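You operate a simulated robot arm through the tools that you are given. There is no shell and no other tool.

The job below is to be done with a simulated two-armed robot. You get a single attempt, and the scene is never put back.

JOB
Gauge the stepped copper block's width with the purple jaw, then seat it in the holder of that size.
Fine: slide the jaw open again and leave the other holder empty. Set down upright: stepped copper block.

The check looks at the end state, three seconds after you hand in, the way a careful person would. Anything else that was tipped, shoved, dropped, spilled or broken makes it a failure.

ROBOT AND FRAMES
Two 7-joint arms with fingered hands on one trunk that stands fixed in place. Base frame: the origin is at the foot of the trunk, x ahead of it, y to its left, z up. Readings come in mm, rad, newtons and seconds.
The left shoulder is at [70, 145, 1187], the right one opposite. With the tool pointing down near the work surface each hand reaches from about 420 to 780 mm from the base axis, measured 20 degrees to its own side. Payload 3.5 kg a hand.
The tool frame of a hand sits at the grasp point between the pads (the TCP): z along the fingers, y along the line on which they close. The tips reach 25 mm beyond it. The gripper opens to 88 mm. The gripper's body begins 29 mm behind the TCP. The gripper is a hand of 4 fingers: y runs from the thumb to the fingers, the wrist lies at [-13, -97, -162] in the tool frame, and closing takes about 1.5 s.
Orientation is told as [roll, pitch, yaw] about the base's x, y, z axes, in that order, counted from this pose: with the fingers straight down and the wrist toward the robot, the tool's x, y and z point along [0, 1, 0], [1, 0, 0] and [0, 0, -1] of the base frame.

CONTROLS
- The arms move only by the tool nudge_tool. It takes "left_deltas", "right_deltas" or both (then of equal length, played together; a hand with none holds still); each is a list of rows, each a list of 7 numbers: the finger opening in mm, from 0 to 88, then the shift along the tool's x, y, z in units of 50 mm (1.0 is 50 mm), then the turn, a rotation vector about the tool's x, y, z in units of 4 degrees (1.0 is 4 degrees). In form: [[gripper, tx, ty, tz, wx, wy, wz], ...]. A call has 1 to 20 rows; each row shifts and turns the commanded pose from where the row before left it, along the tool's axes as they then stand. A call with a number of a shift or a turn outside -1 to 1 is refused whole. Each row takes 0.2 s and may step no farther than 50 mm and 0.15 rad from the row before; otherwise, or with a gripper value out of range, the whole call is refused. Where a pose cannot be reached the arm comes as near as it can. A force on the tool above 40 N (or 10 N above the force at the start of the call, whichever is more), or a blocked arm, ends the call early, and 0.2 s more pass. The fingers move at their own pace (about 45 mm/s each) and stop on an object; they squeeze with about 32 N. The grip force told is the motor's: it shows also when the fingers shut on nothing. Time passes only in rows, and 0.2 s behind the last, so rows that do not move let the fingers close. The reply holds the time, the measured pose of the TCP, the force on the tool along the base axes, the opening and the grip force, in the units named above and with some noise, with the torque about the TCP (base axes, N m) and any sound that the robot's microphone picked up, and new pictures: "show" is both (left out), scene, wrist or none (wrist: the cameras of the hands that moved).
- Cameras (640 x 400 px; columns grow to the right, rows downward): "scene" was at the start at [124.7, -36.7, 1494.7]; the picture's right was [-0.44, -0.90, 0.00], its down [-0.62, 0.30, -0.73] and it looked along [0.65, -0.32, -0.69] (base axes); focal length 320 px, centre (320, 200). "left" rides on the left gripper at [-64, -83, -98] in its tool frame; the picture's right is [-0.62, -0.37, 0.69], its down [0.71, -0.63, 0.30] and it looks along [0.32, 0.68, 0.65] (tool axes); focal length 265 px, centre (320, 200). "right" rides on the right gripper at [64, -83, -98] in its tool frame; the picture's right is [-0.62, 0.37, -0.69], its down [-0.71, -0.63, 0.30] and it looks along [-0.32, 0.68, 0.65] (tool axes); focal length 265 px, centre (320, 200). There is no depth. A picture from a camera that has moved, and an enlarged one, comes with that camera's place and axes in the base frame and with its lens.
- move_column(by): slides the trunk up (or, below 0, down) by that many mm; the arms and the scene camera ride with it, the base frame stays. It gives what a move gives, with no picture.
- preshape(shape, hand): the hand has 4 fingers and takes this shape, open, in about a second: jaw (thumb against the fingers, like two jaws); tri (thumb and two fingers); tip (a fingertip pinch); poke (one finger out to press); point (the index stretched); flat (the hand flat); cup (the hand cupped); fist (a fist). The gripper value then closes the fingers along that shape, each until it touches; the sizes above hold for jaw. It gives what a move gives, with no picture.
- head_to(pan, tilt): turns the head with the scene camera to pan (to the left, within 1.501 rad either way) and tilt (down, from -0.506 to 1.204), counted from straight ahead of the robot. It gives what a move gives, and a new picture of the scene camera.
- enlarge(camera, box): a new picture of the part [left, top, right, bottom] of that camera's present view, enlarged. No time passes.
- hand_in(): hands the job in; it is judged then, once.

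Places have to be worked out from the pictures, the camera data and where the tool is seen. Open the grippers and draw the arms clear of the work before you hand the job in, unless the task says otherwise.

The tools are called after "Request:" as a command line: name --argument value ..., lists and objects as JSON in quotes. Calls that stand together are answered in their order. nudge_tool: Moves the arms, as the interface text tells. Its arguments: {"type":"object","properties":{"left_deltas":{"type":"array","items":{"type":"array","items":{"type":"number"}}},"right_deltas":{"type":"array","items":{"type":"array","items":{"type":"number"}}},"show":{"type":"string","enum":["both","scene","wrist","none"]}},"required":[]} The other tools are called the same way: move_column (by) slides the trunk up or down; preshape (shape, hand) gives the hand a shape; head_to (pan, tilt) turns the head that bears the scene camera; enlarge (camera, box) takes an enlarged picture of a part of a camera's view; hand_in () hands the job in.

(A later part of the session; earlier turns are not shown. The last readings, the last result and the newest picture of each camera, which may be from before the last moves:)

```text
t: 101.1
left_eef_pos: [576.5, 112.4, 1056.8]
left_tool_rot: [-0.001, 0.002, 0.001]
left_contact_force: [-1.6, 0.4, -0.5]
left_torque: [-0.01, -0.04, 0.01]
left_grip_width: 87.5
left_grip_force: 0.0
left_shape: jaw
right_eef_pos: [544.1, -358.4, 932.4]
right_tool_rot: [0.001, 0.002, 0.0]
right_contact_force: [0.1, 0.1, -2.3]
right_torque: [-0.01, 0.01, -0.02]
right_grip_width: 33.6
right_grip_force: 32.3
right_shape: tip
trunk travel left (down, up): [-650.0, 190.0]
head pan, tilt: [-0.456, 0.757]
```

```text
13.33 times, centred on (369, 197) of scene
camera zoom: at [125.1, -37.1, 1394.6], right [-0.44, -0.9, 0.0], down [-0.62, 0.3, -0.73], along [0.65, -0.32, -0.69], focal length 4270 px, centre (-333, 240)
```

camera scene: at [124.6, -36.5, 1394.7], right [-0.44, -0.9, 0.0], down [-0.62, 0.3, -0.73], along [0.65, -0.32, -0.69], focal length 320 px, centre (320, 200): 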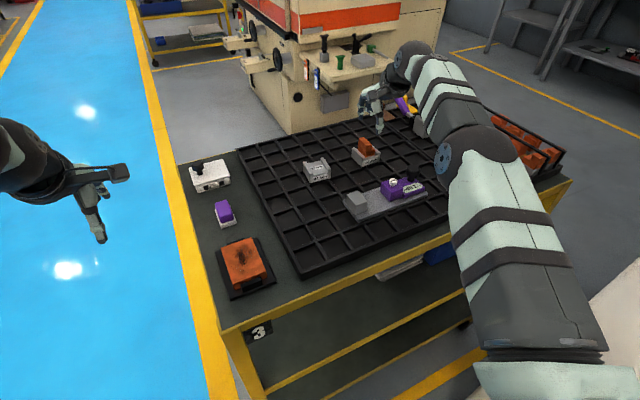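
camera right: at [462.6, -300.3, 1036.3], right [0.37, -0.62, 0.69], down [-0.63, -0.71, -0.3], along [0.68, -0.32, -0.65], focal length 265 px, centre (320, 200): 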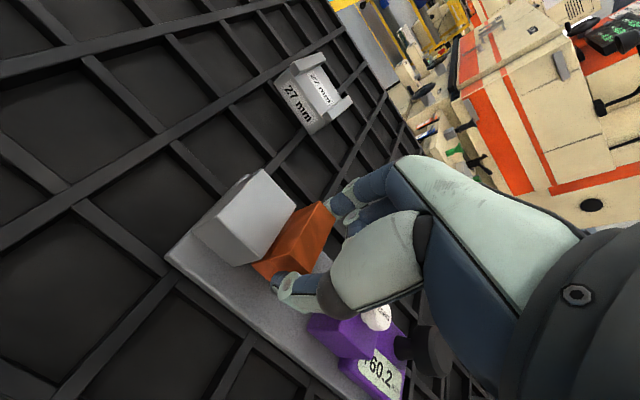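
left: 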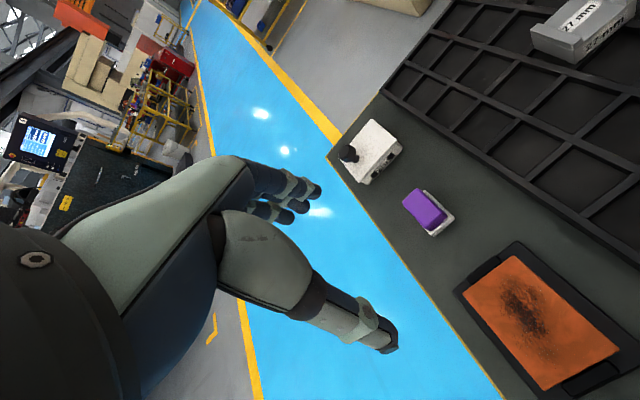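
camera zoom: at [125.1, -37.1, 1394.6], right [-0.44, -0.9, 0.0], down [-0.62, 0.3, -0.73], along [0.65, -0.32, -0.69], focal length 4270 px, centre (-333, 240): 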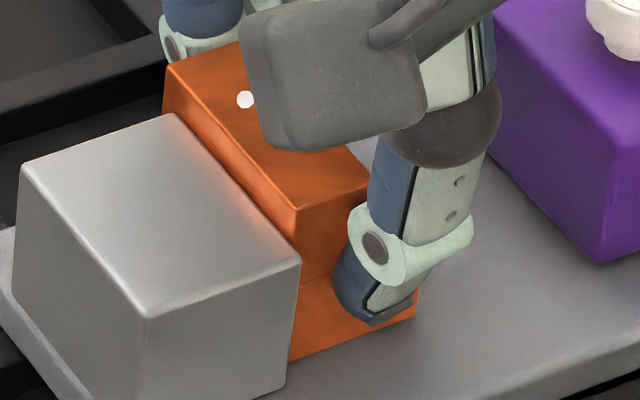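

Roughly 1.5–2 mm of visual slack remains with no contact. I continue in 0.75 mm steps until the force shows contact.

Request:
nudge_tool --right_deltas '[[28, 0.015, 0, 0, 0, 0, 0], [28, 0, 0, 0, 0, 0, 0], [28, 0, 0, 0, 0, 0, 0]]' --show "none"

Request:
nudge_tool --right_deltas '[[28, 0.015, 0, 0, 0, 0, 0], [28, 0, 0, 0, 0, 0, 0], [28, 0, 0, 0, 0, 0, 0]]' --show "none"

Request:
enlarge --camera "scene" --box '[354, 182, 384, 212]'

```text
t: 101.9
left_eef_pos: [576.0, 112.2, 1055.7]
left_tool_rot: [0.001, -0.001, -0.001]
left_contact_force: [0.7, -0.4, -1.0]
left_torque: [0.0, 0.01, 0.0]
left_grip_width: 87.8
left_grip_force: 0.1
left_shape: jaw
right_eef_pos: [544.8, -357.6, 933.4]
right_tool_rot: [0.0, 0.0, 0.002]
right_contact_force: [-0.3, -0.9, -4.2]
right_torque: [-0.01, 0.01, 0.02]
right_grip_width: 33.6
right_grip_force: 31.4
right_shape: tip
trunk travel left (down, up): [-650.0, 190.0]
head pan, tilt: [-0.456, 0.757]
```

```text
t: 102.7
left_eef_pos: [576.7, 113.0, 1057.2]
left_tool_rot: [0.004, 0.002, -0.002]
left_contact_force: [0.4, -0.6, -0.8]
left_torque: [-0.01, 0.01, -0.02]
left_grip_width: 87.5
left_grip_force: 0.2
left_shape: jaw
right_eef_pos: [544.0, -358.1, 932.2]
right_tool_rot: [0.001, 0.002, -0.001]
right_contact_force: [-0.2, -2.4, -4.6]
right_torque: [-0.04, 0.02, -0.01]
right_grip_width: 33.6
right_grip_force: 31.6
right_shape: tip
trunk travel left (down, up): [-650.0, 190.0]
head pan, tilt: [-0.456, 0.757]
```

```text
13.33 times, centred on (369, 197) of scene
camera zoom: at [125.3, -37.8, 1394.6], right [-0.44, -0.9, 0.0], down [-0.62, 0.3, -0.73], along [0.65, -0.32, -0.69], focal length 4270 px, centre (-333, 240)
```

zoom: 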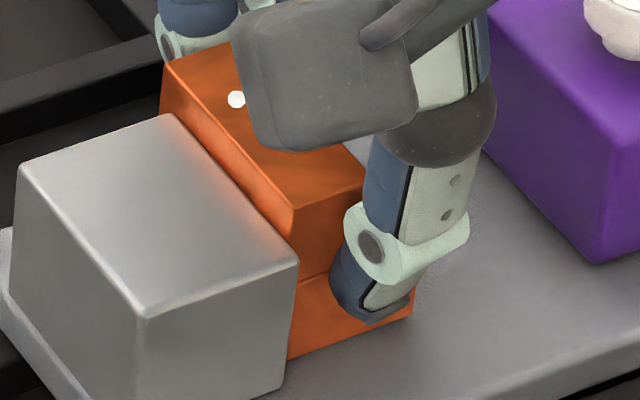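

Contact with the fixed jaw shows at the same visual slack as during clamping, so the earlier clamp at +29.0 was complete and genuine; the block gauges 29.0 mm. I back off, lift the block and take it back to the 29 mm holder.

Request:
nudge_tool --right_deltas '[[28, -0.04, 0, 0, 0, 0, 0], [28, -0.04, 0, -0.1, 0, 0, 0], [28, 0, 0, -0.3, 0, 0, 0], [28, 0, 0, -0.4, 0, 0, 0], [28, 0, 0, -0.36, 0, 0, 0], [28, 0, 0, 0, 0, 0, 0]]' --show "wrist"

Request:
enlarge --camera "scene" --box '[340, 160, 430, 225]'

```text
t: 104.1
left_eef_pos: [577.2, 113.1, 1055.8]
left_tool_rot: [0.001, -0.001, 0.0]
left_contact_force: [0.1, -0.1, 0.5]
left_torque: [-0.04, 0.02, 0.0]
left_grip_width: 87.3
left_grip_force: 0.1
left_shape: jaw
right_eef_pos: [544.8, -360.3, 990.0]
right_tool_rot: [0.0, 0.0, -0.002]
right_contact_force: [-0.6, 1.0, -3.2]
right_torque: [-0.03, 0.03, 0.0]
right_grip_width: 33.6
right_grip_force: 31.2
right_shape: tip
trunk travel left (down, up): [-650.0, 190.0]
head pan, tilt: [-0.456, 0.757]
camera right: at [462.0, -296.8, 1089.6], right [0.37, -0.62, 0.69], down [-0.63, -0.71, -0.3], along [0.68, -0.32, -0.65], focal length 265 px, centre (320, 200)
```

right: 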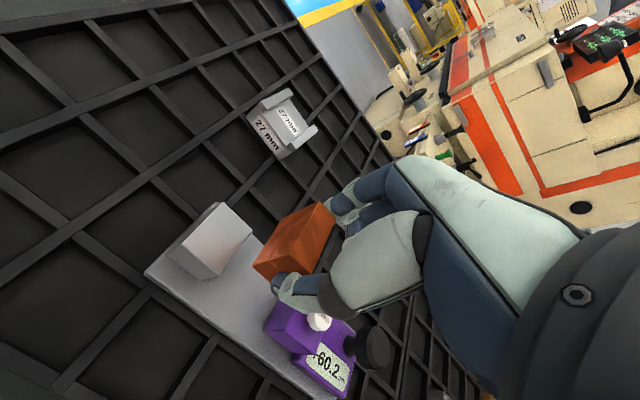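

```text
6.15 times, centred on (385, 192) of scene
camera zoom: at [125.5, -37.1, 1394.6], right [-0.44, -0.9, 0.0], down [-0.62, 0.3, -0.73], along [0.65, -0.32, -0.69], focal length 1971 px, centre (-80, 246)
```

zoom: 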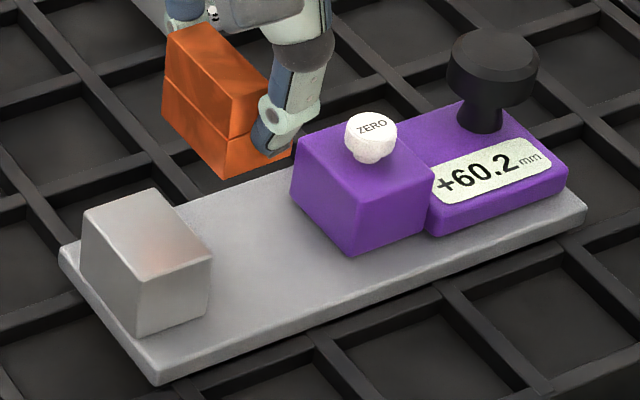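

Gauge and jaw are undisturbed (+60.2). I carry the block back over the 29 mm holder, target TCP ≈ (694,−451).

Request:
nudge_tool --right_deltas '[[28, -0.2, 0.34, 0, 0, 0, 0], [28, -0.4, 0.66, 0, 0, 0, 0], [28, -0.4, 0.66, 0, 0, 0, 0], [28, -0.4, 0.66, 0, 0, 0, 0], [28, -0.4, 0.66, 0, 0, 0, 0], [28, 0, 0, 0, 0, 0, 0], [28, 0, 0, 0, 0, 0, 0]]' --show "wrist"

Request:
enlarge --camera "scene" --box '[335, 120, 405, 180]'

```text
t: 105.7
left_eef_pos: [576.2, 113.8, 1055.2]
left_tool_rot: [0.001, 0.001, 0.001]
left_contact_force: [0.7, -0.6, 0.3]
left_torque: [-0.01, -0.03, -0.02]
left_grip_width: 87.5
left_grip_force: 0.1
left_shape: jaw
right_eef_pos: [692.0, -450.3, 990.5]
right_tool_rot: [0.001, 0.001, -0.002]
right_contact_force: [0.4, -0.2, -3.5]
right_torque: [0.0, -0.02, 0.03]
right_grip_width: 33.4
right_grip_force: 32.3
right_shape: tip
trunk travel left (down, up): [-650.0, 190.0]
head pan, tilt: [-0.456, 0.757]
camera right: at [610.3, -387.9, 1089.8], right [0.37, -0.62, 0.69], down [-0.63, -0.71, -0.3], along [0.68, -0.32, -0.66], focal length 265 px, centre (320, 200)
```

right: 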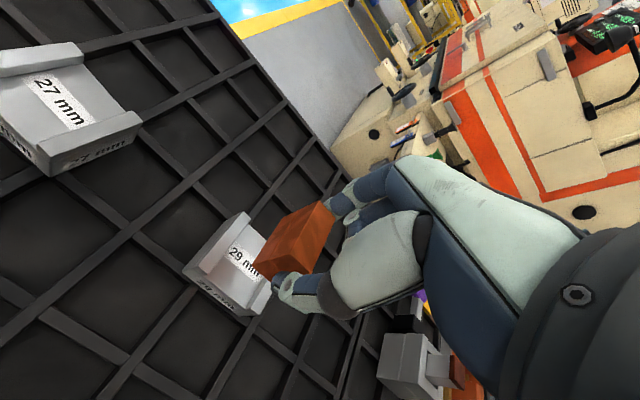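

```text
6.67 times, centred on (370, 150) of scene
camera zoom: at [125.2, -37.0, 1394.6], right [-0.44, -0.9, 0.0], down [-0.62, 0.3, -0.73], along [0.65, -0.32, -0.69], focal length 2135 px, centre (-13, 533)
```

zoom: 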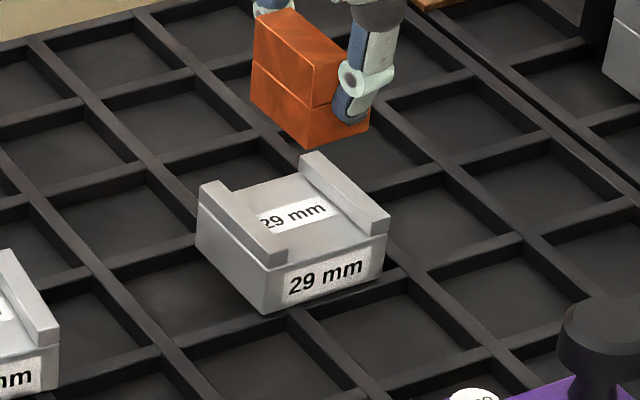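

The block is laterally where it was for the good placement; x needs +2.5 mm. I lower to just above the holder floor.

Request:
nudge_tool --right_deltas '[[28, 0, 0.05, 0.1, 0, 0, 0], [28, 0, 0, 0.3, 0, 0, 0], [28, 0, 0, 0.3, 0, 0, 0], [28, 0, 0, 0.16, 0, 0, 0], [28, 0, 0, 0, 0, 0, 0]]' --show "wrist"

Request:
enlarge --camera "scene" --box '[345, 135, 390, 170]'

```text
t: 106.9
left_eef_pos: [575.8, 112.5, 1055.6]
left_tool_rot: [0.001, 0.002, 0.0]
left_contact_force: [-0.1, 0.0, 1.0]
left_torque: [0.05, 0.03, 0.01]
left_grip_width: 87.6
left_grip_force: 0.1
left_shape: jaw
right_eef_pos: [694.2, -451.2, 947.6]
right_tool_rot: [0.0, 0.001, -0.003]
right_contact_force: [0.1, 0.1, -3.0]
right_torque: [0.0, 0.04, -0.05]
right_grip_width: 33.3
right_grip_force: 31.5
right_shape: tip
trunk travel left (down, up): [-650.0, 190.0]
head pan, tilt: [-0.456, 0.757]
camera right: at [612.5, -387.7, 1046.7], right [0.37, -0.62, 0.69], down [-0.63, -0.71, -0.3], along [0.68, -0.32, -0.65], focal length 265 px, centre (320, 200)
```

right: 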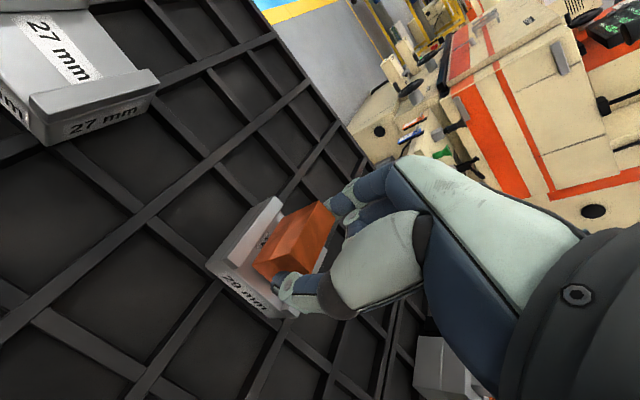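

```text
11.43 times, centred on (368, 152) of scene
camera zoom: at [125.3, -37.0, 1394.6], right [-0.44, -0.9, 0.0], down [-0.62, 0.3, -0.73], along [0.65, -0.32, -0.69], focal length 3660 px, centre (-223, 743)
```

zoom: 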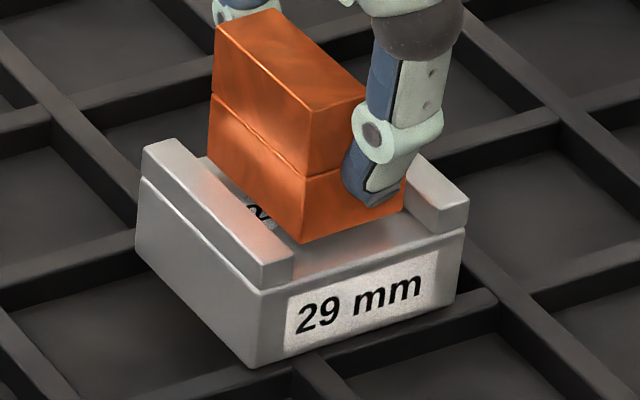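

The block is centred between the walls ~4 mm up. I lower in small steps until it rests.

Request:
nudge_tool --right_deltas '[[28, 0, 0, 0.04, 0, 0, 0], [28, 0, 0, 0.02, 0, 0, 0], [28, 0, 0, 0, 0, 0, 0]]' --show "none"

Request:
nudge_tool --right_deltas '[[28, 0, 0, 0.025, 0, 0, 0], [28, 0, 0, 0, 0, 0, 0]]' --show "none"

```text
t: 107.7
left_eef_pos: [576.0, 113.1, 1055.3]
left_tool_rot: [0.0, 0.002, 0.0]
left_contact_force: [1.0, -0.7, 0.2]
left_torque: [-0.02, -0.03, 0.03]
left_grip_width: 87.6
left_grip_force: 0.1
left_shape: jaw
right_eef_pos: [695.7, -449.5, 944.1]
right_tool_rot: [0.0, 0.004, -0.002]
right_contact_force: [1.2, -0.8, -2.0]
right_torque: [-0.01, -0.03, 0.0]
right_grip_width: 33.2
right_grip_force: 31.6
right_shape: tip
trunk travel left (down, up): [-650.0, 190.0]
head pan, tilt: [-0.456, 0.757]
```

```text
t: 108.3
left_eef_pos: [575.0, 112.9, 1055.9]
left_tool_rot: [0.001, -0.001, -0.001]
left_contact_force: [-0.3, -0.5, -0.2]
left_torque: [0.02, -0.01, 0.01]
left_grip_width: 87.6
left_grip_force: 0.1
left_shape: jaw
right_eef_pos: [696.6, -450.8, 944.9]
right_tool_rot: [0.0, 0.0, 0.001]
right_contact_force: [0.0, 0.3, -0.6]
right_torque: [-0.01, -0.05, 0.02]
right_grip_width: 33.5
right_grip_force: 32.1
right_shape: tip
trunk travel left (down, up): [-650.0, 190.0]
head pan, tilt: [-0.456, 0.757]
```

The load is nearly zero (−0.6 N); one more 0.75 mm and then I release and rise.

Request:
nudge_tool --right_deltas '[[28, 0, 0, 0.015, 0, 0, 0], [28, 0, 0, 0, 0, 0, 0]]' --show "none"

Request:
nudge_tool --right_deltas '[[36, 0, 0, 0, 0, 0, 0], [44, 0, 0, 0, 0, 0, 0], [54, 0, 0, 0, 0, 0, 0], [62, 0, 0, 0, 0, 0, 0], [62, 0, 0, 0, 0, 0, 0], [62, 0, 0, -0.2, 0, 0, 0], [62, 0, 0, -0.4, 0, 0, 0], [62, 0, 0, -0.6, 0, 0, 0], [62, 0, -0.2, -0.6, 0, 0, 0], [62, 0, 0, 0, 0, 0, 0]]' --show "both"

Request:
enlarge --camera "scene" --box '[345, 135, 390, 170]'

Request:
enlarge --camera "right" --box '[180, 180, 330, 330]'

```text
t: 108.9
left_eef_pos: [575.6, 113.1, 1056.7]
left_tool_rot: [-0.002, 0.0, 0.001]
left_contact_force: [-0.2, -1.0, -1.0]
left_torque: [-0.01, 0.01, -0.04]
left_grip_width: 87.4
left_grip_force: 0.0
left_shape: jaw
right_eef_pos: [695.3, -450.8, 943.0]
right_tool_rot: [-0.001, -0.002, -0.002]
right_contact_force: [1.0, 0.3, 1.2]
right_torque: [0.0, -0.09, -0.02]
right_grip_width: 33.3
right_grip_force: 32.0
right_shape: tip
trunk travel left (down, up): [-650.0, 190.0]
head pan, tilt: [-0.456, 0.757]
```

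```text
t: 111.1
left_eef_pos: [575.9, 114.3, 1056.2]
left_tool_rot: [-0.001, 0.003, 0.0]
left_contact_force: [-0.2, -0.5, -0.2]
left_torque: [-0.03, -0.01, 0.02]
left_grip_width: 87.7
left_grip_force: 0.1
left_shape: jaw
right_eef_pos: [685.8, -450.9, 1033.5]
right_tool_rot: [-0.001, 0.002, -0.001]
right_contact_force: [0.2, -0.4, 0.4]
right_torque: [0.0, 0.03, -0.01]
right_grip_width: 62.0
right_grip_force: 0.1
right_shape: tip
trunk travel left (down, up): [-650.0, 190.0]
head pan, tilt: [-0.456, 0.757]
camera scene: at [125.5, -37.0, 1394.6], right [-0.44, -0.9, 0.0], down [-0.62, 0.3, -0.73], along [0.65, -0.32, -0.69], focal length 320 px, centre (320, 200)
camera right: at [603.5, -387.9, 1131.9], right [0.37, -0.62, 0.69], down [-0.63, -0.71, -0.3], along [0.68, -0.32, -0.66], focal length 265 px, centre (320, 200)
```

scene: 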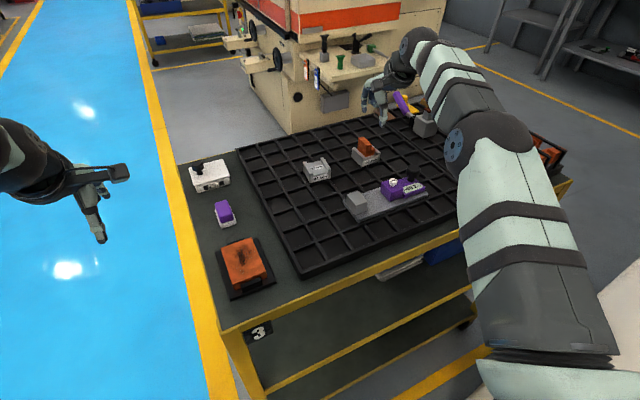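
right: 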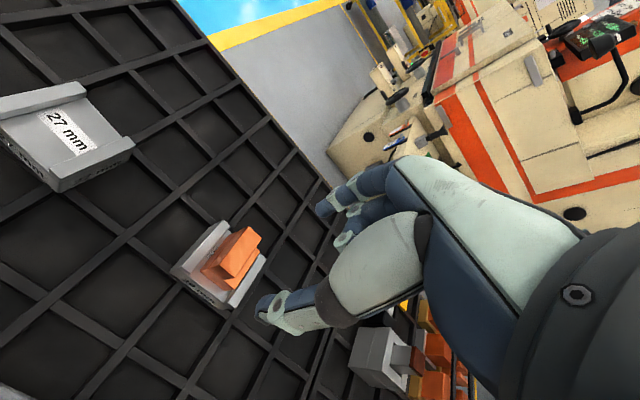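

```text
11.43 times, centred on (368, 152) of scene
camera zoom: at [125.5, -37.0, 1394.6], right [-0.44, -0.9, 0.0], down [-0.62, 0.3, -0.73], along [0.65, -0.32, -0.69], focal length 3660 px, centre (-223, 743)
```

zoom: 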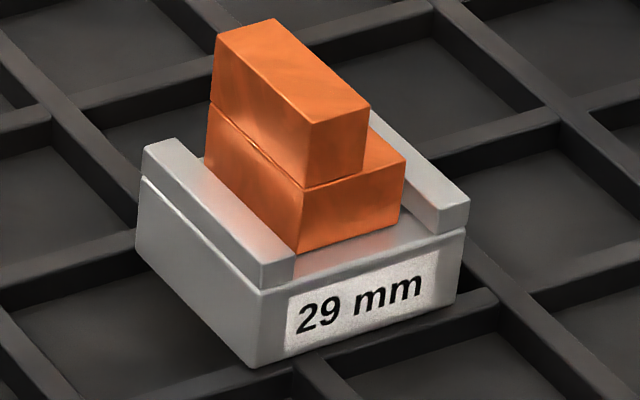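

```text
2.67 times, centred on (255, 255) of right
camera zoom: at [603.5, -387.9, 1131.9], right [0.37, -0.62, 0.69], down [-0.63, -0.71, -0.3], along [0.68, -0.32, -0.66], focal length 708 px, centre (493, 53)
```

zoom: 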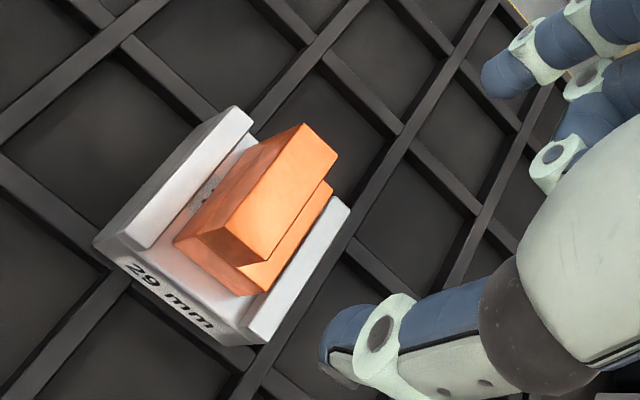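

The block is seated again. The ZERO button plus labels differing by exactly 2 mm still bother me, so I'll do one physical check of the block's width (independent of the display): probing faces with the closed fingertips. First I pick the block up again.

Request:
nudge_tool --right_deltas '[[66, 0, 0, 0.4, 0, 0, 0], [66, 0, 0.1, 0.4, 0, 0, 0], [66, 0, 0.1, 0.4, 0, 0, 0], [66, 0, 0, 0.3, 0, 0, 0], [66, 0, 0, 0.15, 0, 0, 0], [66, 0, 0, 0, 0, 0, 0]]' --show "wrist"

Request:
enlarge --camera "right" --box '[180, 160, 440, 360]'

```text
t: 112.5
left_eef_pos: [575.4, 114.1, 1056.2]
left_tool_rot: [-0.001, -0.002, 0.001]
left_contact_force: [-0.5, 1.0, -0.2]
left_torque: [0.0, -0.01, -0.01]
left_grip_width: 87.5
left_grip_force: 0.1
left_shape: jaw
right_eef_pos: [695.4, -450.2, 950.6]
right_tool_rot: [-0.001, 0.001, 0.001]
right_contact_force: [-0.6, -0.8, 0.3]
right_torque: [-0.02, 0.02, -0.05]
right_grip_width: 65.9
right_grip_force: 0.0
right_shape: tip
trunk travel left (down, up): [-650.0, 190.0]
head pan, tilt: [-0.456, 0.757]
camera right: at [613.1, -387.7, 1049.0], right [0.37, -0.62, 0.69], down [-0.63, -0.71, -0.3], along [0.68, -0.32, -0.65], focal length 265 px, centre (320, 200)
```

right: 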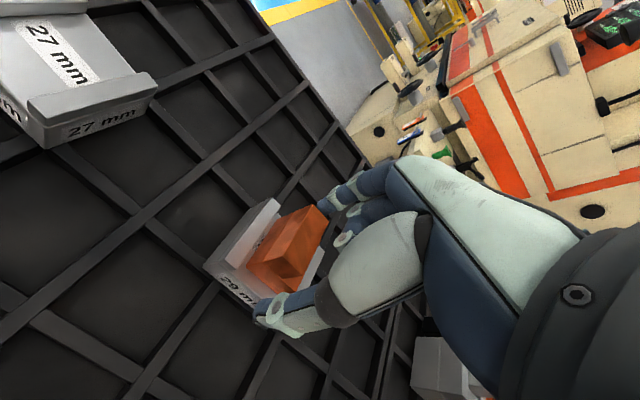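

```text
2.00 times, centred on (310, 260) of right
camera zoom: at [613.1, -387.7, 1049.0], right [0.37, -0.62, 0.69], down [-0.63, -0.71, -0.3], along [0.68, -0.32, -0.65], focal length 531 px, centre (340, 80)
```

zoom: 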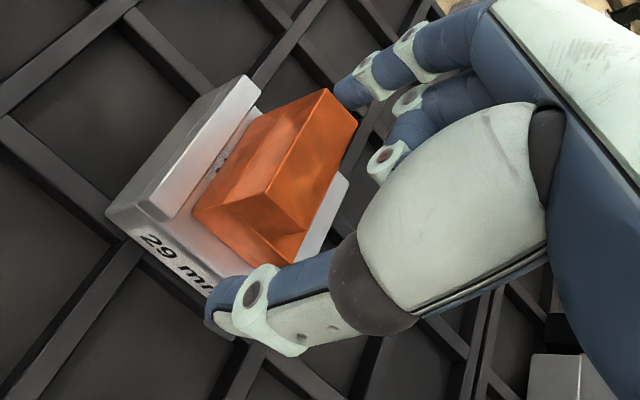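

Aligned. I descend 7 mm, grip, and lift.

Request:
nudge_tool --right_deltas '[[66, 0, 0, 0.14, 0, 0, 0], [66, 0, 0, 0, 0, 0, 0], [50, 0, 0, 0, 0, 0, 0], [42, 0, 0, 0, 0, 0, 0], [32, 0, 0, 0, 0, 0, 0], [28, 0, 0, 0, 0, 0, 0], [28, 0, 0, 0, 0, 0, 0], [28, 0, 0, 0, 0, 0, 0], [28, 0, 0, -0.1, 0, 0, 0], [28, 0, 0, -0.3, 0, 0, 0], [28, 0, 0, -0.4, 0, 0, 0], [28, 0, 0, -0.12, 0, 0, 0], [28, 0, 0, 0, 0, 0, 0]]' --show "wrist"

Request:
enlarge --camera "scene" --box '[335, 120, 405, 180]'

```text
t: 115.3
left_eef_pos: [575.7, 112.9, 1056.0]
left_tool_rot: [-0.001, 0.0, -0.001]
left_contact_force: [-0.4, 0.2, 0.0]
left_torque: [0.0, 0.01, -0.02]
left_grip_width: 87.8
left_grip_force: 0.1
left_shape: jaw
right_eef_pos: [696.5, -451.6, 990.3]
right_tool_rot: [0.0, 0.002, -0.002]
right_contact_force: [0.7, -0.7, -4.2]
right_torque: [0.01, 0.01, 0.0]
right_grip_width: 33.9
right_grip_force: 31.7
right_shape: tip
trunk travel left (down, up): [-650.0, 190.0]
head pan, tilt: [-0.456, 0.757]
camera right: at [613.6, -388.4, 1089.0], right [0.37, -0.62, 0.69], down [-0.63, -0.71, -0.3], along [0.68, -0.32, -0.65], focal length 265 px, centre (320, 200)
```

right: 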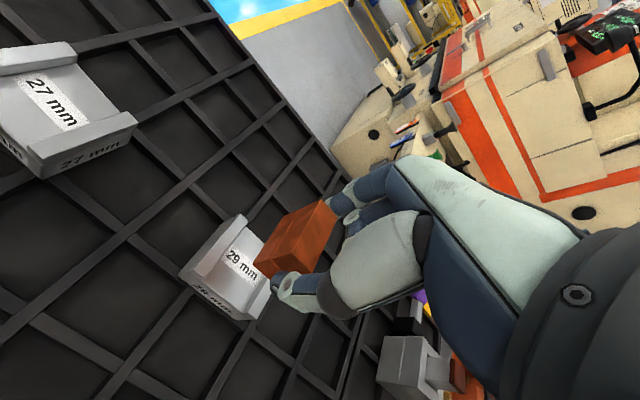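

```text
6.67 times, centred on (370, 150) of scene
camera zoom: at [125.3, -37.0, 1394.6], right [-0.44, -0.9, 0.0], down [-0.62, 0.3, -0.73], along [0.65, -0.32, -0.69], focal length 2135 px, centre (-13, 533)
```

zoom: 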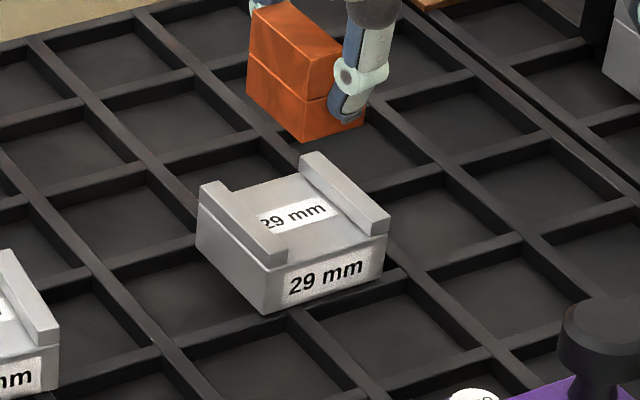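

I carry the block to the gauge again, this time 14 mm further in +x so fingertips can reach its −y face clear of the purple jaw.

Request:
nudge_tool --right_deltas '[[28, 0.2, -0.31, 0, 0, 0, 0], [28, 0.4, -0.615, 0, 0, 0, 0], [28, 0.4, -0.615, 0, 0, 0, 0], [28, 0.4, -0.615, 0, 0, 0, 0], [28, 0.36, -0.615, 0, 0, 0, 0], [28, 0, 0, 0.3, 0, 0, 0], [28, 0, 0, 0.3, 0, 0, 0], [28, 0, 0, 0.3, 0, 0, 0], [28, 0, 0, 0.14, 0, 0, 0], [28, 0, 0, 0, 0, 0, 0]]' --show "wrist"

Request:
enlarge --camera "scene" --box '[340, 160, 430, 225]'

Request:
enlarge --camera "right" --box '[130, 160, 390, 360]'

```text
t: 117.5
left_eef_pos: [574.3, 113.7, 1056.4]
left_tool_rot: [0.0, -0.001, 0.002]
left_contact_force: [0.2, -0.5, 0.5]
left_torque: [-0.01, -0.04, 0.01]
left_grip_width: 87.6
left_grip_force: 0.0
left_shape: jaw
right_eef_pos: [555.6, -362.9, 937.2]
right_tool_rot: [0.001, 0.0, 0.0]
right_contact_force: [-1.0, 1.2, -3.6]
right_torque: [-0.02, 0.01, 0.0]
right_grip_width: 33.8
right_grip_force: 32.1
right_shape: tip
trunk travel left (down, up): [-650.0, 190.0]
head pan, tilt: [-0.456, 0.757]
camera right: at [473.3, -299.7, 1036.4], right [0.37, -0.62, 0.69], down [-0.63, -0.71, -0.3], along [0.68, -0.32, -0.65], focal length 265 px, centre (320, 200)
```

right: 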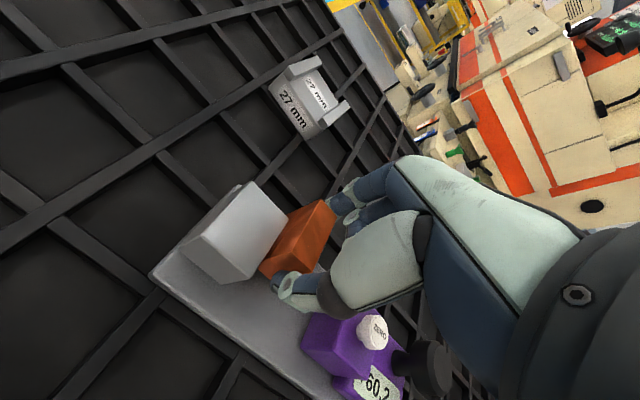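

```text
6.15 times, centred on (385, 192) of scene
camera zoom: at [124.8, -36.7, 1394.7], right [-0.44, -0.9, 0.0], down [-0.62, 0.3, -0.73], along [0.65, -0.32, -0.69], focal length 1971 px, centre (-80, 246)
```

zoom: 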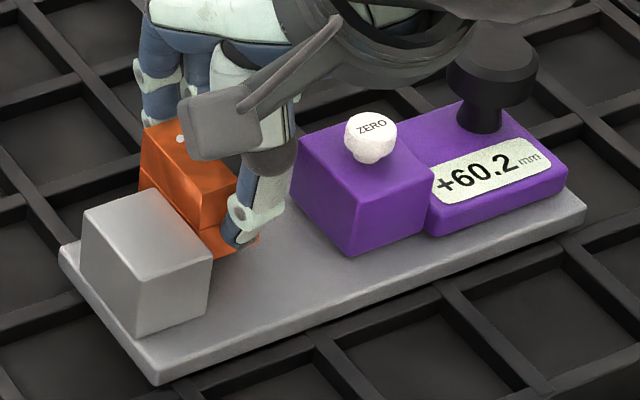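

```text
2.00 times, centred on (260, 260) of right
camera zoom: at [473.3, -299.7, 1036.4], right [0.37, -0.62, 0.69], down [-0.63, -0.71, -0.3], along [0.68, -0.32, -0.65], focal length 531 px, centre (440, 80)
```

zoom: 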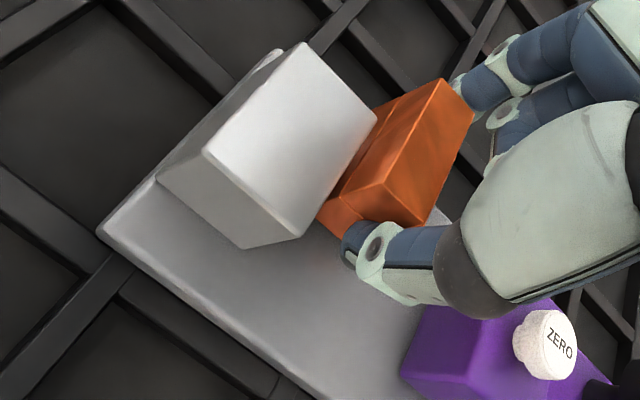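

The block is in position further along +x. I lower to the rail and slide it gently to the fixed jaw.

Request:
nudge_tool --right_deltas '[[28, 0.05, 0, 0.04, 0, 0, 0], [28, 0.04, 0, 0.04, 0, 0, 0], [28, 0, 0, 0.02, 0, 0, 0], [28, 0, 0, 0, 0, 0, 0]]' --show "none"

Request:
nudge_tool --right_deltas '[[28, 0.015, 0, 0.01, 0, 0, 0], [28, 0, 0, 0, 0, 0, 0]]' --show "none"

Request:
nudge_tool --right_deltas '[[28, 0.015, 0, 0.01, 0, 0, 0], [28, 0, 0, 0, 0, 0, 0]]' --show "none"

```text
t: 118.5
left_eef_pos: [575.7, 114.1, 1055.6]
left_tool_rot: [0.0, -0.001, -0.001]
left_contact_force: [-0.1, -0.9, 0.3]
left_torque: [0.01, -0.02, 0.01]
left_grip_width: 87.2
left_grip_force: 0.0
left_shape: jaw
right_eef_pos: [557.7, -358.8, 931.5]
right_tool_rot: [0.001, 0.001, 0.001]
right_contact_force: [-0.6, -1.4, -3.0]
right_torque: [-0.04, -0.02, 0.03]
right_grip_width: 33.7
right_grip_force: 32.3
right_shape: tip
trunk travel left (down, up): [-650.0, 190.0]
head pan, tilt: [-0.456, 0.757]
```

```text
t: 119.1
left_eef_pos: [575.8, 112.7, 1056.1]
left_tool_rot: [0.0, 0.001, 0.0]
left_contact_force: [0.6, -0.1, 0.3]
left_torque: [0.03, 0.0, 0.01]
left_grip_width: 87.8
left_grip_force: 0.1
left_shape: jaw
right_eef_pos: [557.7, -357.1, 931.0]
right_tool_rot: [-0.001, -0.001, -0.003]
right_contact_force: [-0.1, -1.8, -2.8]
right_torque: [-0.01, 0.0, -0.03]
right_grip_width: 33.6
right_grip_force: 31.9
right_shape: tip
trunk travel left (down, up): [-650.0, 190.0]
head pan, tilt: [-0.456, 0.757]
```

```text
t: 119.7
left_eef_pos: [576.1, 112.6, 1054.9]
left_tool_rot: [0.001, 0.0, 0.0]
left_contact_force: [-0.6, -0.8, 0.9]
left_torque: [0.01, 0.01, 0.01]
left_grip_width: 87.4
left_grip_force: 0.0
left_shape: jaw
right_eef_pos: [556.5, -357.6, 931.0]
right_tool_rot: [0.0, -0.001, -0.002]
right_contact_force: [0.4, -3.6, -2.1]
right_torque: [-0.04, -0.01, -0.02]
right_grip_width: 33.4
right_grip_force: 32.0
right_shape: tip
trunk travel left (down, up): [-650.0, 190.0]
head pan, tilt: [-0.456, 0.757]
```

The block touches the fixed jaw (−3.6 N). I ease back 0.5 mm in y, lower to full rest, and release.

Request:
nudge_tool --right_deltas '[[28, -0.015, 0, 0.02, 0, 0, 0], [28, 0, 0, 0.02, 0, 0, 0], [28, 0, 0, 0, 0, 0, 0]]' --show "none"

Request:
enlarge --camera "right" --box '[130, 160, 390, 360]'

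```text
t: 120.5
left_eef_pos: [575.5, 113.5, 1055.4]
left_tool_rot: [0.001, 0.001, 0.001]
left_contact_force: [0.1, 0.4, -0.6]
left_torque: [0.02, -0.01, -0.04]
left_grip_width: 87.4
left_grip_force: 0.0
left_shape: jaw
right_eef_pos: [554.9, -357.5, 931.1]
right_tool_rot: [0.001, -0.001, -0.001]
right_contact_force: [1.2, -1.6, 3.2]
right_torque: [-0.04, -0.05, -0.02]
right_grip_width: 33.6
right_grip_force: 32.2
right_shape: tip
trunk travel left (down, up): [-650.0, 190.0]
head pan, tilt: [-0.456, 0.757]
```

```text
2.00 times, centred on (260, 260) of right
camera zoom: at [473.9, -294.7, 1029.0], right [0.37, -0.62, 0.69], down [-0.63, -0.71, -0.31], along [0.68, -0.32, -0.65], focal length 531 px, centre (440, 80)
```

zoom: 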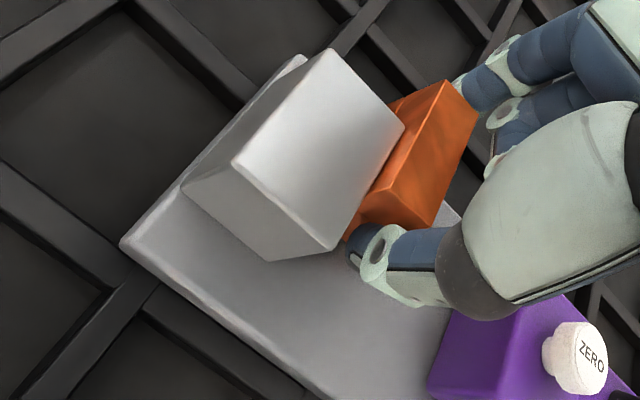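

It rests (+3.2 N). I release, rise, close the pinch into a peg, and move above the space between block and purple jaw.

Request:
nudge_tool --right_deltas '[[36, 0, 0, -0.03, 0, 0, 0], [46, 0, 0, 0, 0, 0, 0], [56, 0, 0, 0, 0, 0, 0], [62, 0, 0, 0, 0, 0, 0], [62, 0, 0, -0.2, 0, 0, 0], [62, 0, 0, -0.5, 0, 0, 0], [62, 0, 0, -0.6, 0, 0, 0], [40, -0.32, 0.1, 0, 0, 0, 0], [20, -0.32, 0.1, 0, 0, 0, 0], [0, 0, 0, 0, 0, 0, 0], [0, 0, 0, 0, 0, 0, 0], [0, 0, 0, 0, 0, 0, 0], [0, 0, 0, 0, 0, 0, 0]]' --show "both"

Request:
enlarge --camera "scene" --box '[340, 140, 430, 225]'

Request:
enlarge --camera "right" --box '[150, 160, 410, 360]'

```text
t: 123.3
left_eef_pos: [577.0, 113.1, 1056.5]
left_tool_rot: [0.0, 0.001, -0.001]
left_contact_force: [0.6, 0.1, 0.2]
left_torque: [0.0, 0.0, -0.01]
left_grip_width: 87.6
left_grip_force: 0.0
left_shape: jaw
right_eef_pos: [566.9, -386.8, 995.3]
right_tool_rot: [-0.001, 0.0, 0.0]
right_contact_force: [0.6, -0.1, 0.6]
right_torque: [0.03, 0.03, 0.03]
right_grip_width: 0.0
right_grip_force: 31.8
right_shape: tip
trunk travel left (down, up): [-650.0, 190.0]
head pan, tilt: [-0.456, 0.757]
camera scene: at [124.6, -36.4, 1394.7], right [-0.44, -0.9, 0.0], down [-0.62, 0.3, -0.73], along [0.65, -0.32, -0.69], focal length 320 px, centre (320, 200)
camera right: at [484.0, -325.2, 1094.3], right [0.37, -0.62, 0.69], down [-0.63, -0.71, -0.3], along [0.68, -0.32, -0.65], focal length 265 px, centre (320, 200)
```

scene: 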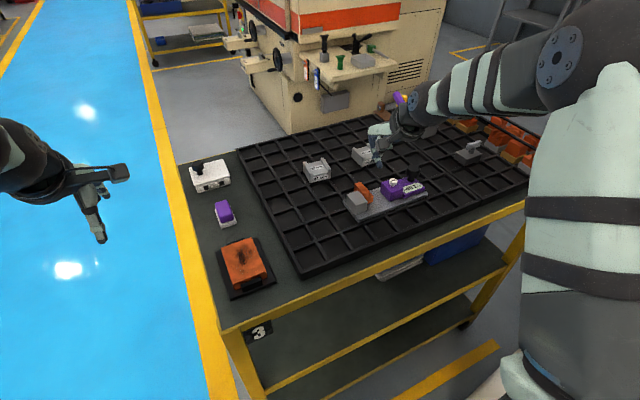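
right: 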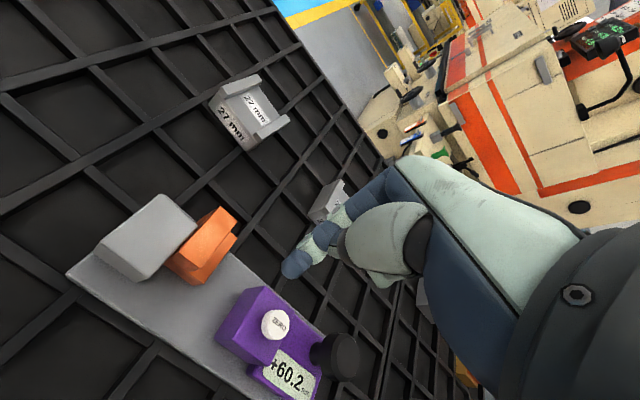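

```text
4.71 times, centred on (385, 182) of scene
camera zoom: at [124.6, -36.4, 1394.7], right [-0.44, -0.9, 0.0], down [-0.62, 0.3, -0.73], along [0.65, -0.32, -0.69], focal length 1507 px, centre (14, 282)
```

zoom: 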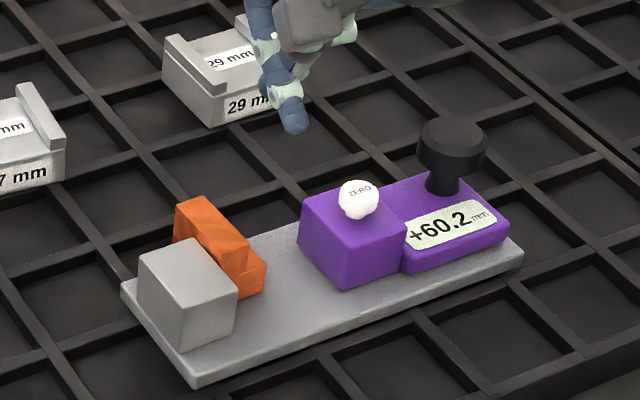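

```text
2.00 times, centred on (280, 260) of right
camera zoom: at [484.0, -325.2, 1094.3], right [0.37, -0.62, 0.69], down [-0.63, -0.71, -0.3], along [0.68, -0.32, -0.65], focal length 531 px, centre (400, 80)
```

zoom: 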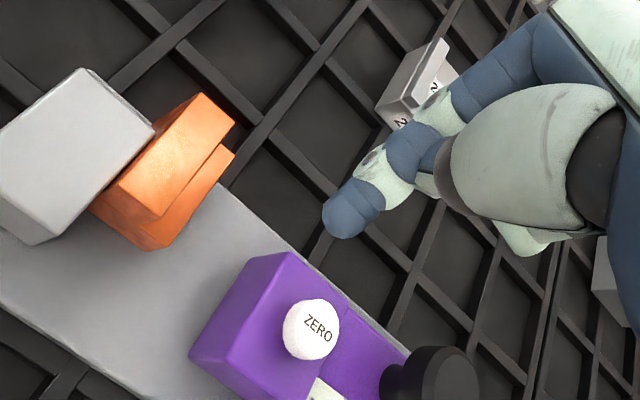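

The peg is now the curled index fingertip at about (560,−391). I shift slightly and lower it into the space between block and purple jaw, checking at z≈945.

Request:
nudge_tool --right_deltas '[[0, 0.03, -0.08, 0.4, 0, 0, 0], [0, 0, 0, 0.4, 0, 0, 0], [0, 0, 0, 0.2, 0, 0, 0], [0, 0, 0, 0, 0, 0, 0]]' --show "wrist"

Request:
enlarge --camera "scene" --box '[345, 160, 415, 220]'

Request:
enlarge --camera "right" --box '[180, 180, 380, 340]'

```text
t: 124.3
left_eef_pos: [576.0, 114.2, 1056.2]
left_tool_rot: [-0.002, -0.001, 0.001]
left_contact_force: [0.0, 1.3, 0.1]
left_torque: [-0.01, -0.01, 0.02]
left_grip_width: 87.5
left_grip_force: 0.0
left_shape: jaw
right_eef_pos: [562.2, -386.8, 946.7]
right_tool_rot: [0.0, -0.001, -0.001]
right_contact_force: [-0.8, -0.7, -0.4]
right_torque: [0.0, 0.0, -0.01]
right_grip_width: 0.0
right_grip_force: 32.1
right_shape: tip
trunk travel left (down, up): [-650.0, 190.0]
head pan, tilt: [-0.456, 0.757]
camera right: at [479.2, -324.0, 1044.9], right [0.37, -0.62, 0.69], down [-0.63, -0.71, -0.3], along [0.68, -0.32, -0.65], focal length 265 px, centre (320, 200)
```

right: 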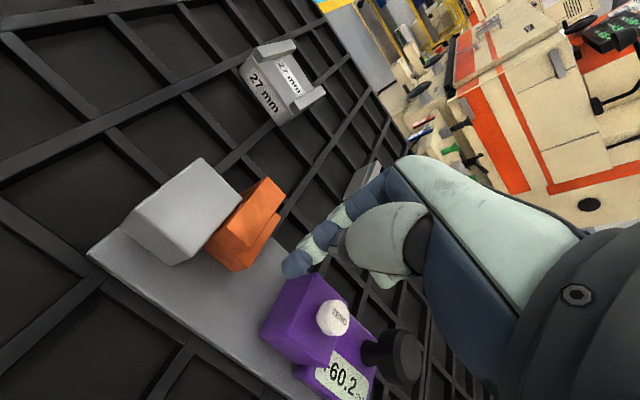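

```text
6.67 times, centred on (380, 190) of scene
camera zoom: at [124.5, -36.5, 1394.7], right [-0.44, -0.9, 0.0], down [-0.62, 0.3, -0.73], along [0.65, -0.32, -0.69], focal length 2135 px, centre (-80, 267)
```

zoom: 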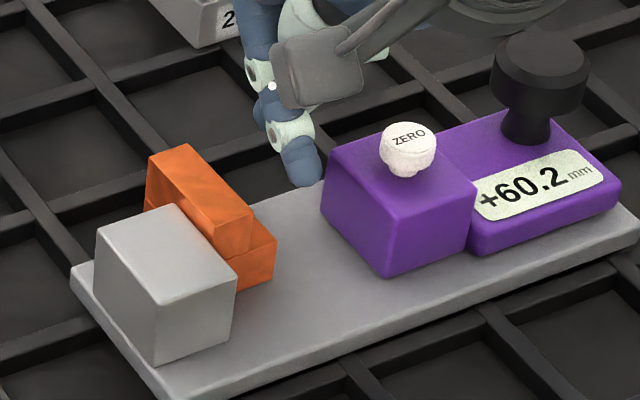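

```text
2.50 times, centred on (280, 260) of right
camera zoom: at [479.2, -324.0, 1044.9], right [0.37, -0.62, 0.69], down [-0.63, -0.71, -0.3], along [0.68, -0.32, -0.65], focal length 664 px, centre (420, 50)
```

zoom: 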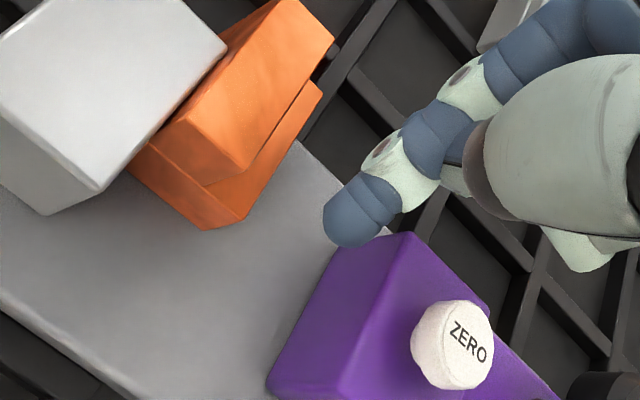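

The fingertip is at about (551,−388) with its tip near z=927. I lower 22 mm so the tip is level with the block's base.

Request:
nudge_tool --right_deltas '[[0, 0, 0, 0.2, 0, 0, 0], [0, 0, 0, 0.14, 0, 0, 0], [0, 0, 0, 0.1, 0, 0, 0], [0, 0, 0, 0, 0, 0, 0]]' --show "wrist"

Request:
enlarge --camera "scene" --box '[345, 160, 415, 220]'

Request:
enlarge --camera "right" --box '[180, 180, 380, 340]'

```text
t: 125.3
left_eef_pos: [574.9, 112.9, 1055.7]
left_tool_rot: [0.0, 0.0, 0.001]
left_contact_force: [-0.2, -0.7, -0.1]
left_torque: [-0.02, -0.03, 0.01]
left_grip_width: 87.9
left_grip_force: 0.0
left_shape: jaw
right_eef_pos: [562.4, -386.6, 923.6]
right_tool_rot: [-0.001, 0.001, 0.001]
right_contact_force: [-0.1, -0.2, 0.5]
right_torque: [0.0, 0.01, -0.03]
right_grip_width: 0.1
right_grip_force: 31.9
right_shape: tip
trunk travel left (down, up): [-650.0, 190.0]
head pan, tilt: [-0.456, 0.757]
camera right: at [479.2, -324.4, 1023.0], right [0.37, -0.62, 0.69], down [-0.63, -0.71, -0.3], along [0.68, -0.32, -0.65], focal length 265 px, centre (320, 200)
```

right: 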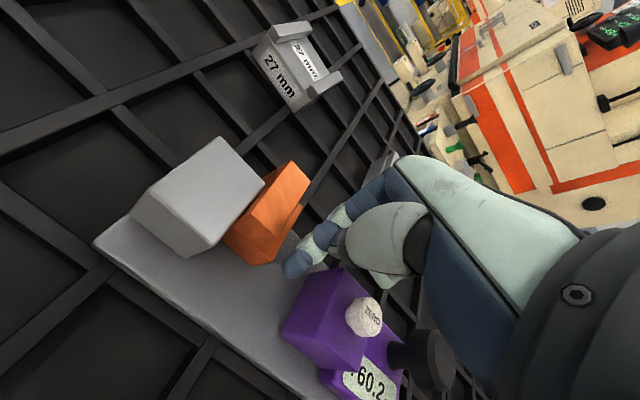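

```text
6.67 times, centred on (380, 190) of scene
camera zoom: at [124.6, -36.6, 1394.7], right [-0.44, -0.9, 0.0], down [-0.62, 0.3, -0.73], along [0.65, -0.32, -0.69], focal length 2135 px, centre (-80, 267)
```

zoom: 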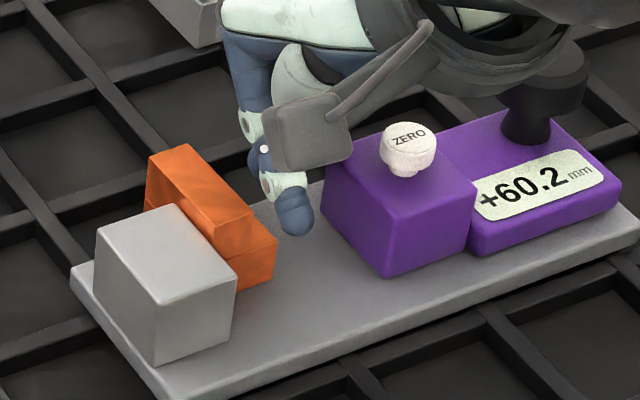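

```text
2.50 times, centred on (280, 260) of right
camera zoom: at [479.2, -324.4, 1023.0], right [0.37, -0.62, 0.69], down [-0.63, -0.71, -0.3], along [0.68, -0.32, -0.65], focal length 664 px, centre (420, 50)
```

zoom: 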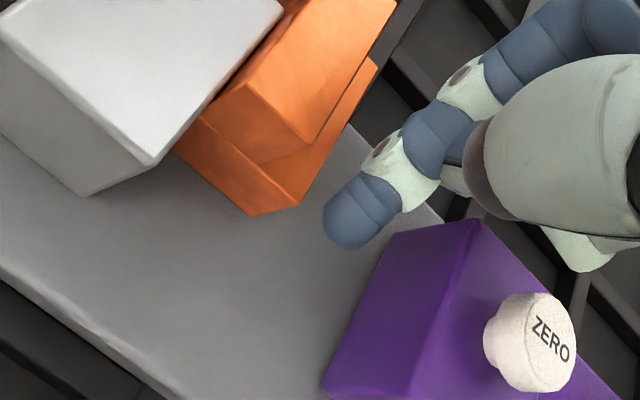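

The fingertip is level with the block's base, clear on both sides. I probe toward +y in small steps, logging force and exact camera position.

Request:
nudge_tool --right_deltas '[[0, 0.06, 0, 0, 0, 0, 0], [0, 0.02, 0, 0, 0, 0, 0], [0, 0, 0, 0, 0, 0, 0]]' --show "wrist"

Request:
nudge_tool --right_deltas '[[0, 0.02, 0, 0, 0, 0, 0], [0, 0, 0, 0, 0, 0, 0], [0, 0, 0, 0, 0, 0, 0]]' --show "wrist"

Request:
nudge_tool --right_deltas '[[0, 0.02, 0, 0, 0, 0, 0], [0, 0, 0, 0, 0, 0, 0], [0, 0, 0, 0, 0, 0, 0]]' --show "wrist"

```text
t: 126.1
left_eef_pos: [575.5, 113.3, 1056.4]
left_tool_rot: [0.0, -0.001, 0.0]
left_contact_force: [0.6, 1.0, -0.3]
left_torque: [0.03, 0.01, 0.04]
left_grip_width: 87.6
left_grip_force: 0.2
left_shape: jaw
right_eef_pos: [562.8, -382.7, 924.0]
right_tool_rot: [-0.002, -0.001, -0.003]
right_contact_force: [0.3, 0.2, 0.2]
right_torque: [-0.01, -0.01, 0.03]
right_grip_width: 0.0
right_grip_force: 31.4
right_shape: tip
trunk travel left (down, up): [-650.0, 190.0]
head pan, tilt: [-0.456, 0.757]
camera right: at [480.2, -320.7, 1023.2], right [0.37, -0.62, 0.69], down [-0.63, -0.71, -0.3], along [0.68, -0.32, -0.65], focal length 265 px, centre (320, 200)
```

right: 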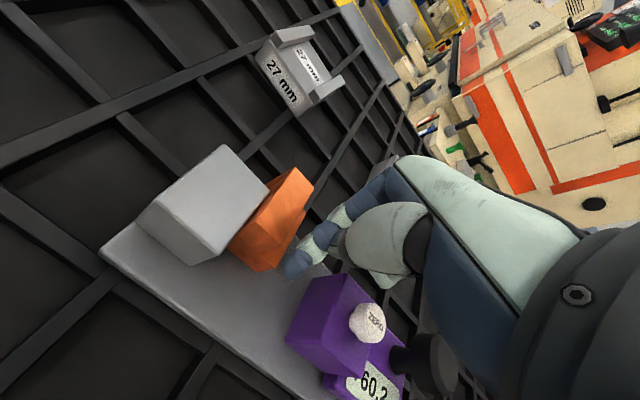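

```text
t: 126.9
left_eef_pos: [575.2, 112.0, 1055.9]
left_tool_rot: [-0.001, 0.0, -0.001]
left_contact_force: [0.2, 0.4, -0.5]
left_torque: [-0.01, 0.01, 0.0]
left_grip_width: 87.7
left_grip_force: 0.0
left_shape: jaw
right_eef_pos: [561.1, -382.4, 924.3]
right_tool_rot: [0.001, -0.002, -0.002]
right_contact_force: [1.2, -1.9, 0.4]
right_torque: [0.02, 0.02, -0.01]
right_grip_width: 0.1
right_grip_force: 31.9
right_shape: tip
trunk travel left (down, up): [-650.0, 190.0]
head pan, tilt: [-0.456, 0.757]
camera right: at [480.0, -319.8, 1023.2], right [0.37, -0.62, 0.69], down [-0.63, -0.71, -0.3], along [0.68, -0.33, -0.65], focal length 265 px, centre (320, 200)
```

right: 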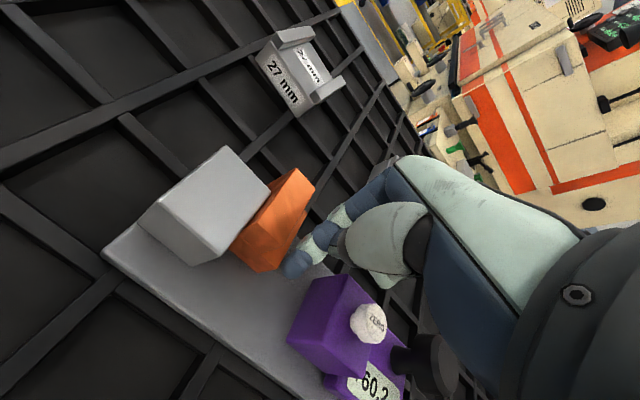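

```text
t: 127.7
left_eef_pos: [575.4, 113.6, 1057.1]
left_tool_rot: [0.001, 0.0, 0.0]
left_contact_force: [-0.4, 0.3, 0.5]
left_torque: [-0.03, 0.0, -0.01]
left_grip_width: 87.5
left_grip_force: 0.1
left_shape: jaw
right_eef_pos: [562.0, -382.7, 923.5]
right_tool_rot: [0.0, 0.0, -0.001]
right_contact_force: [-0.6, -4.3, 0.1]
right_torque: [0.03, 0.0, 0.02]
right_grip_width: 0.0
right_grip_force: 32.3
right_shape: tip
trunk travel left (down, up): [-650.0, 190.0]
head pan, tilt: [-0.456, 0.757]
camera right: at [480.5, -319.3, 1022.9], right [0.37, -0.62, 0.69], down [-0.63, -0.71, -0.3], along [0.68, -0.33, -0.65], focal length 265 px, centre (320, 200)
```

right: 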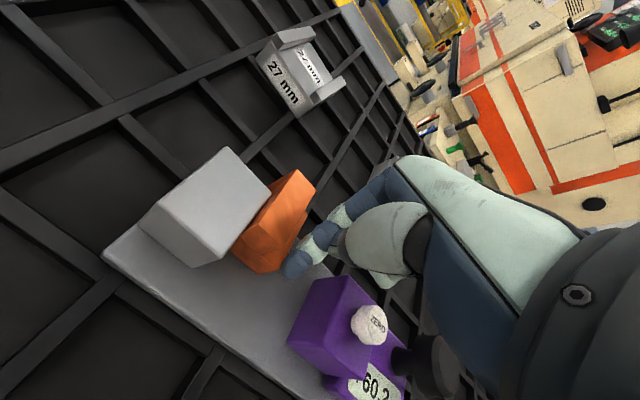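

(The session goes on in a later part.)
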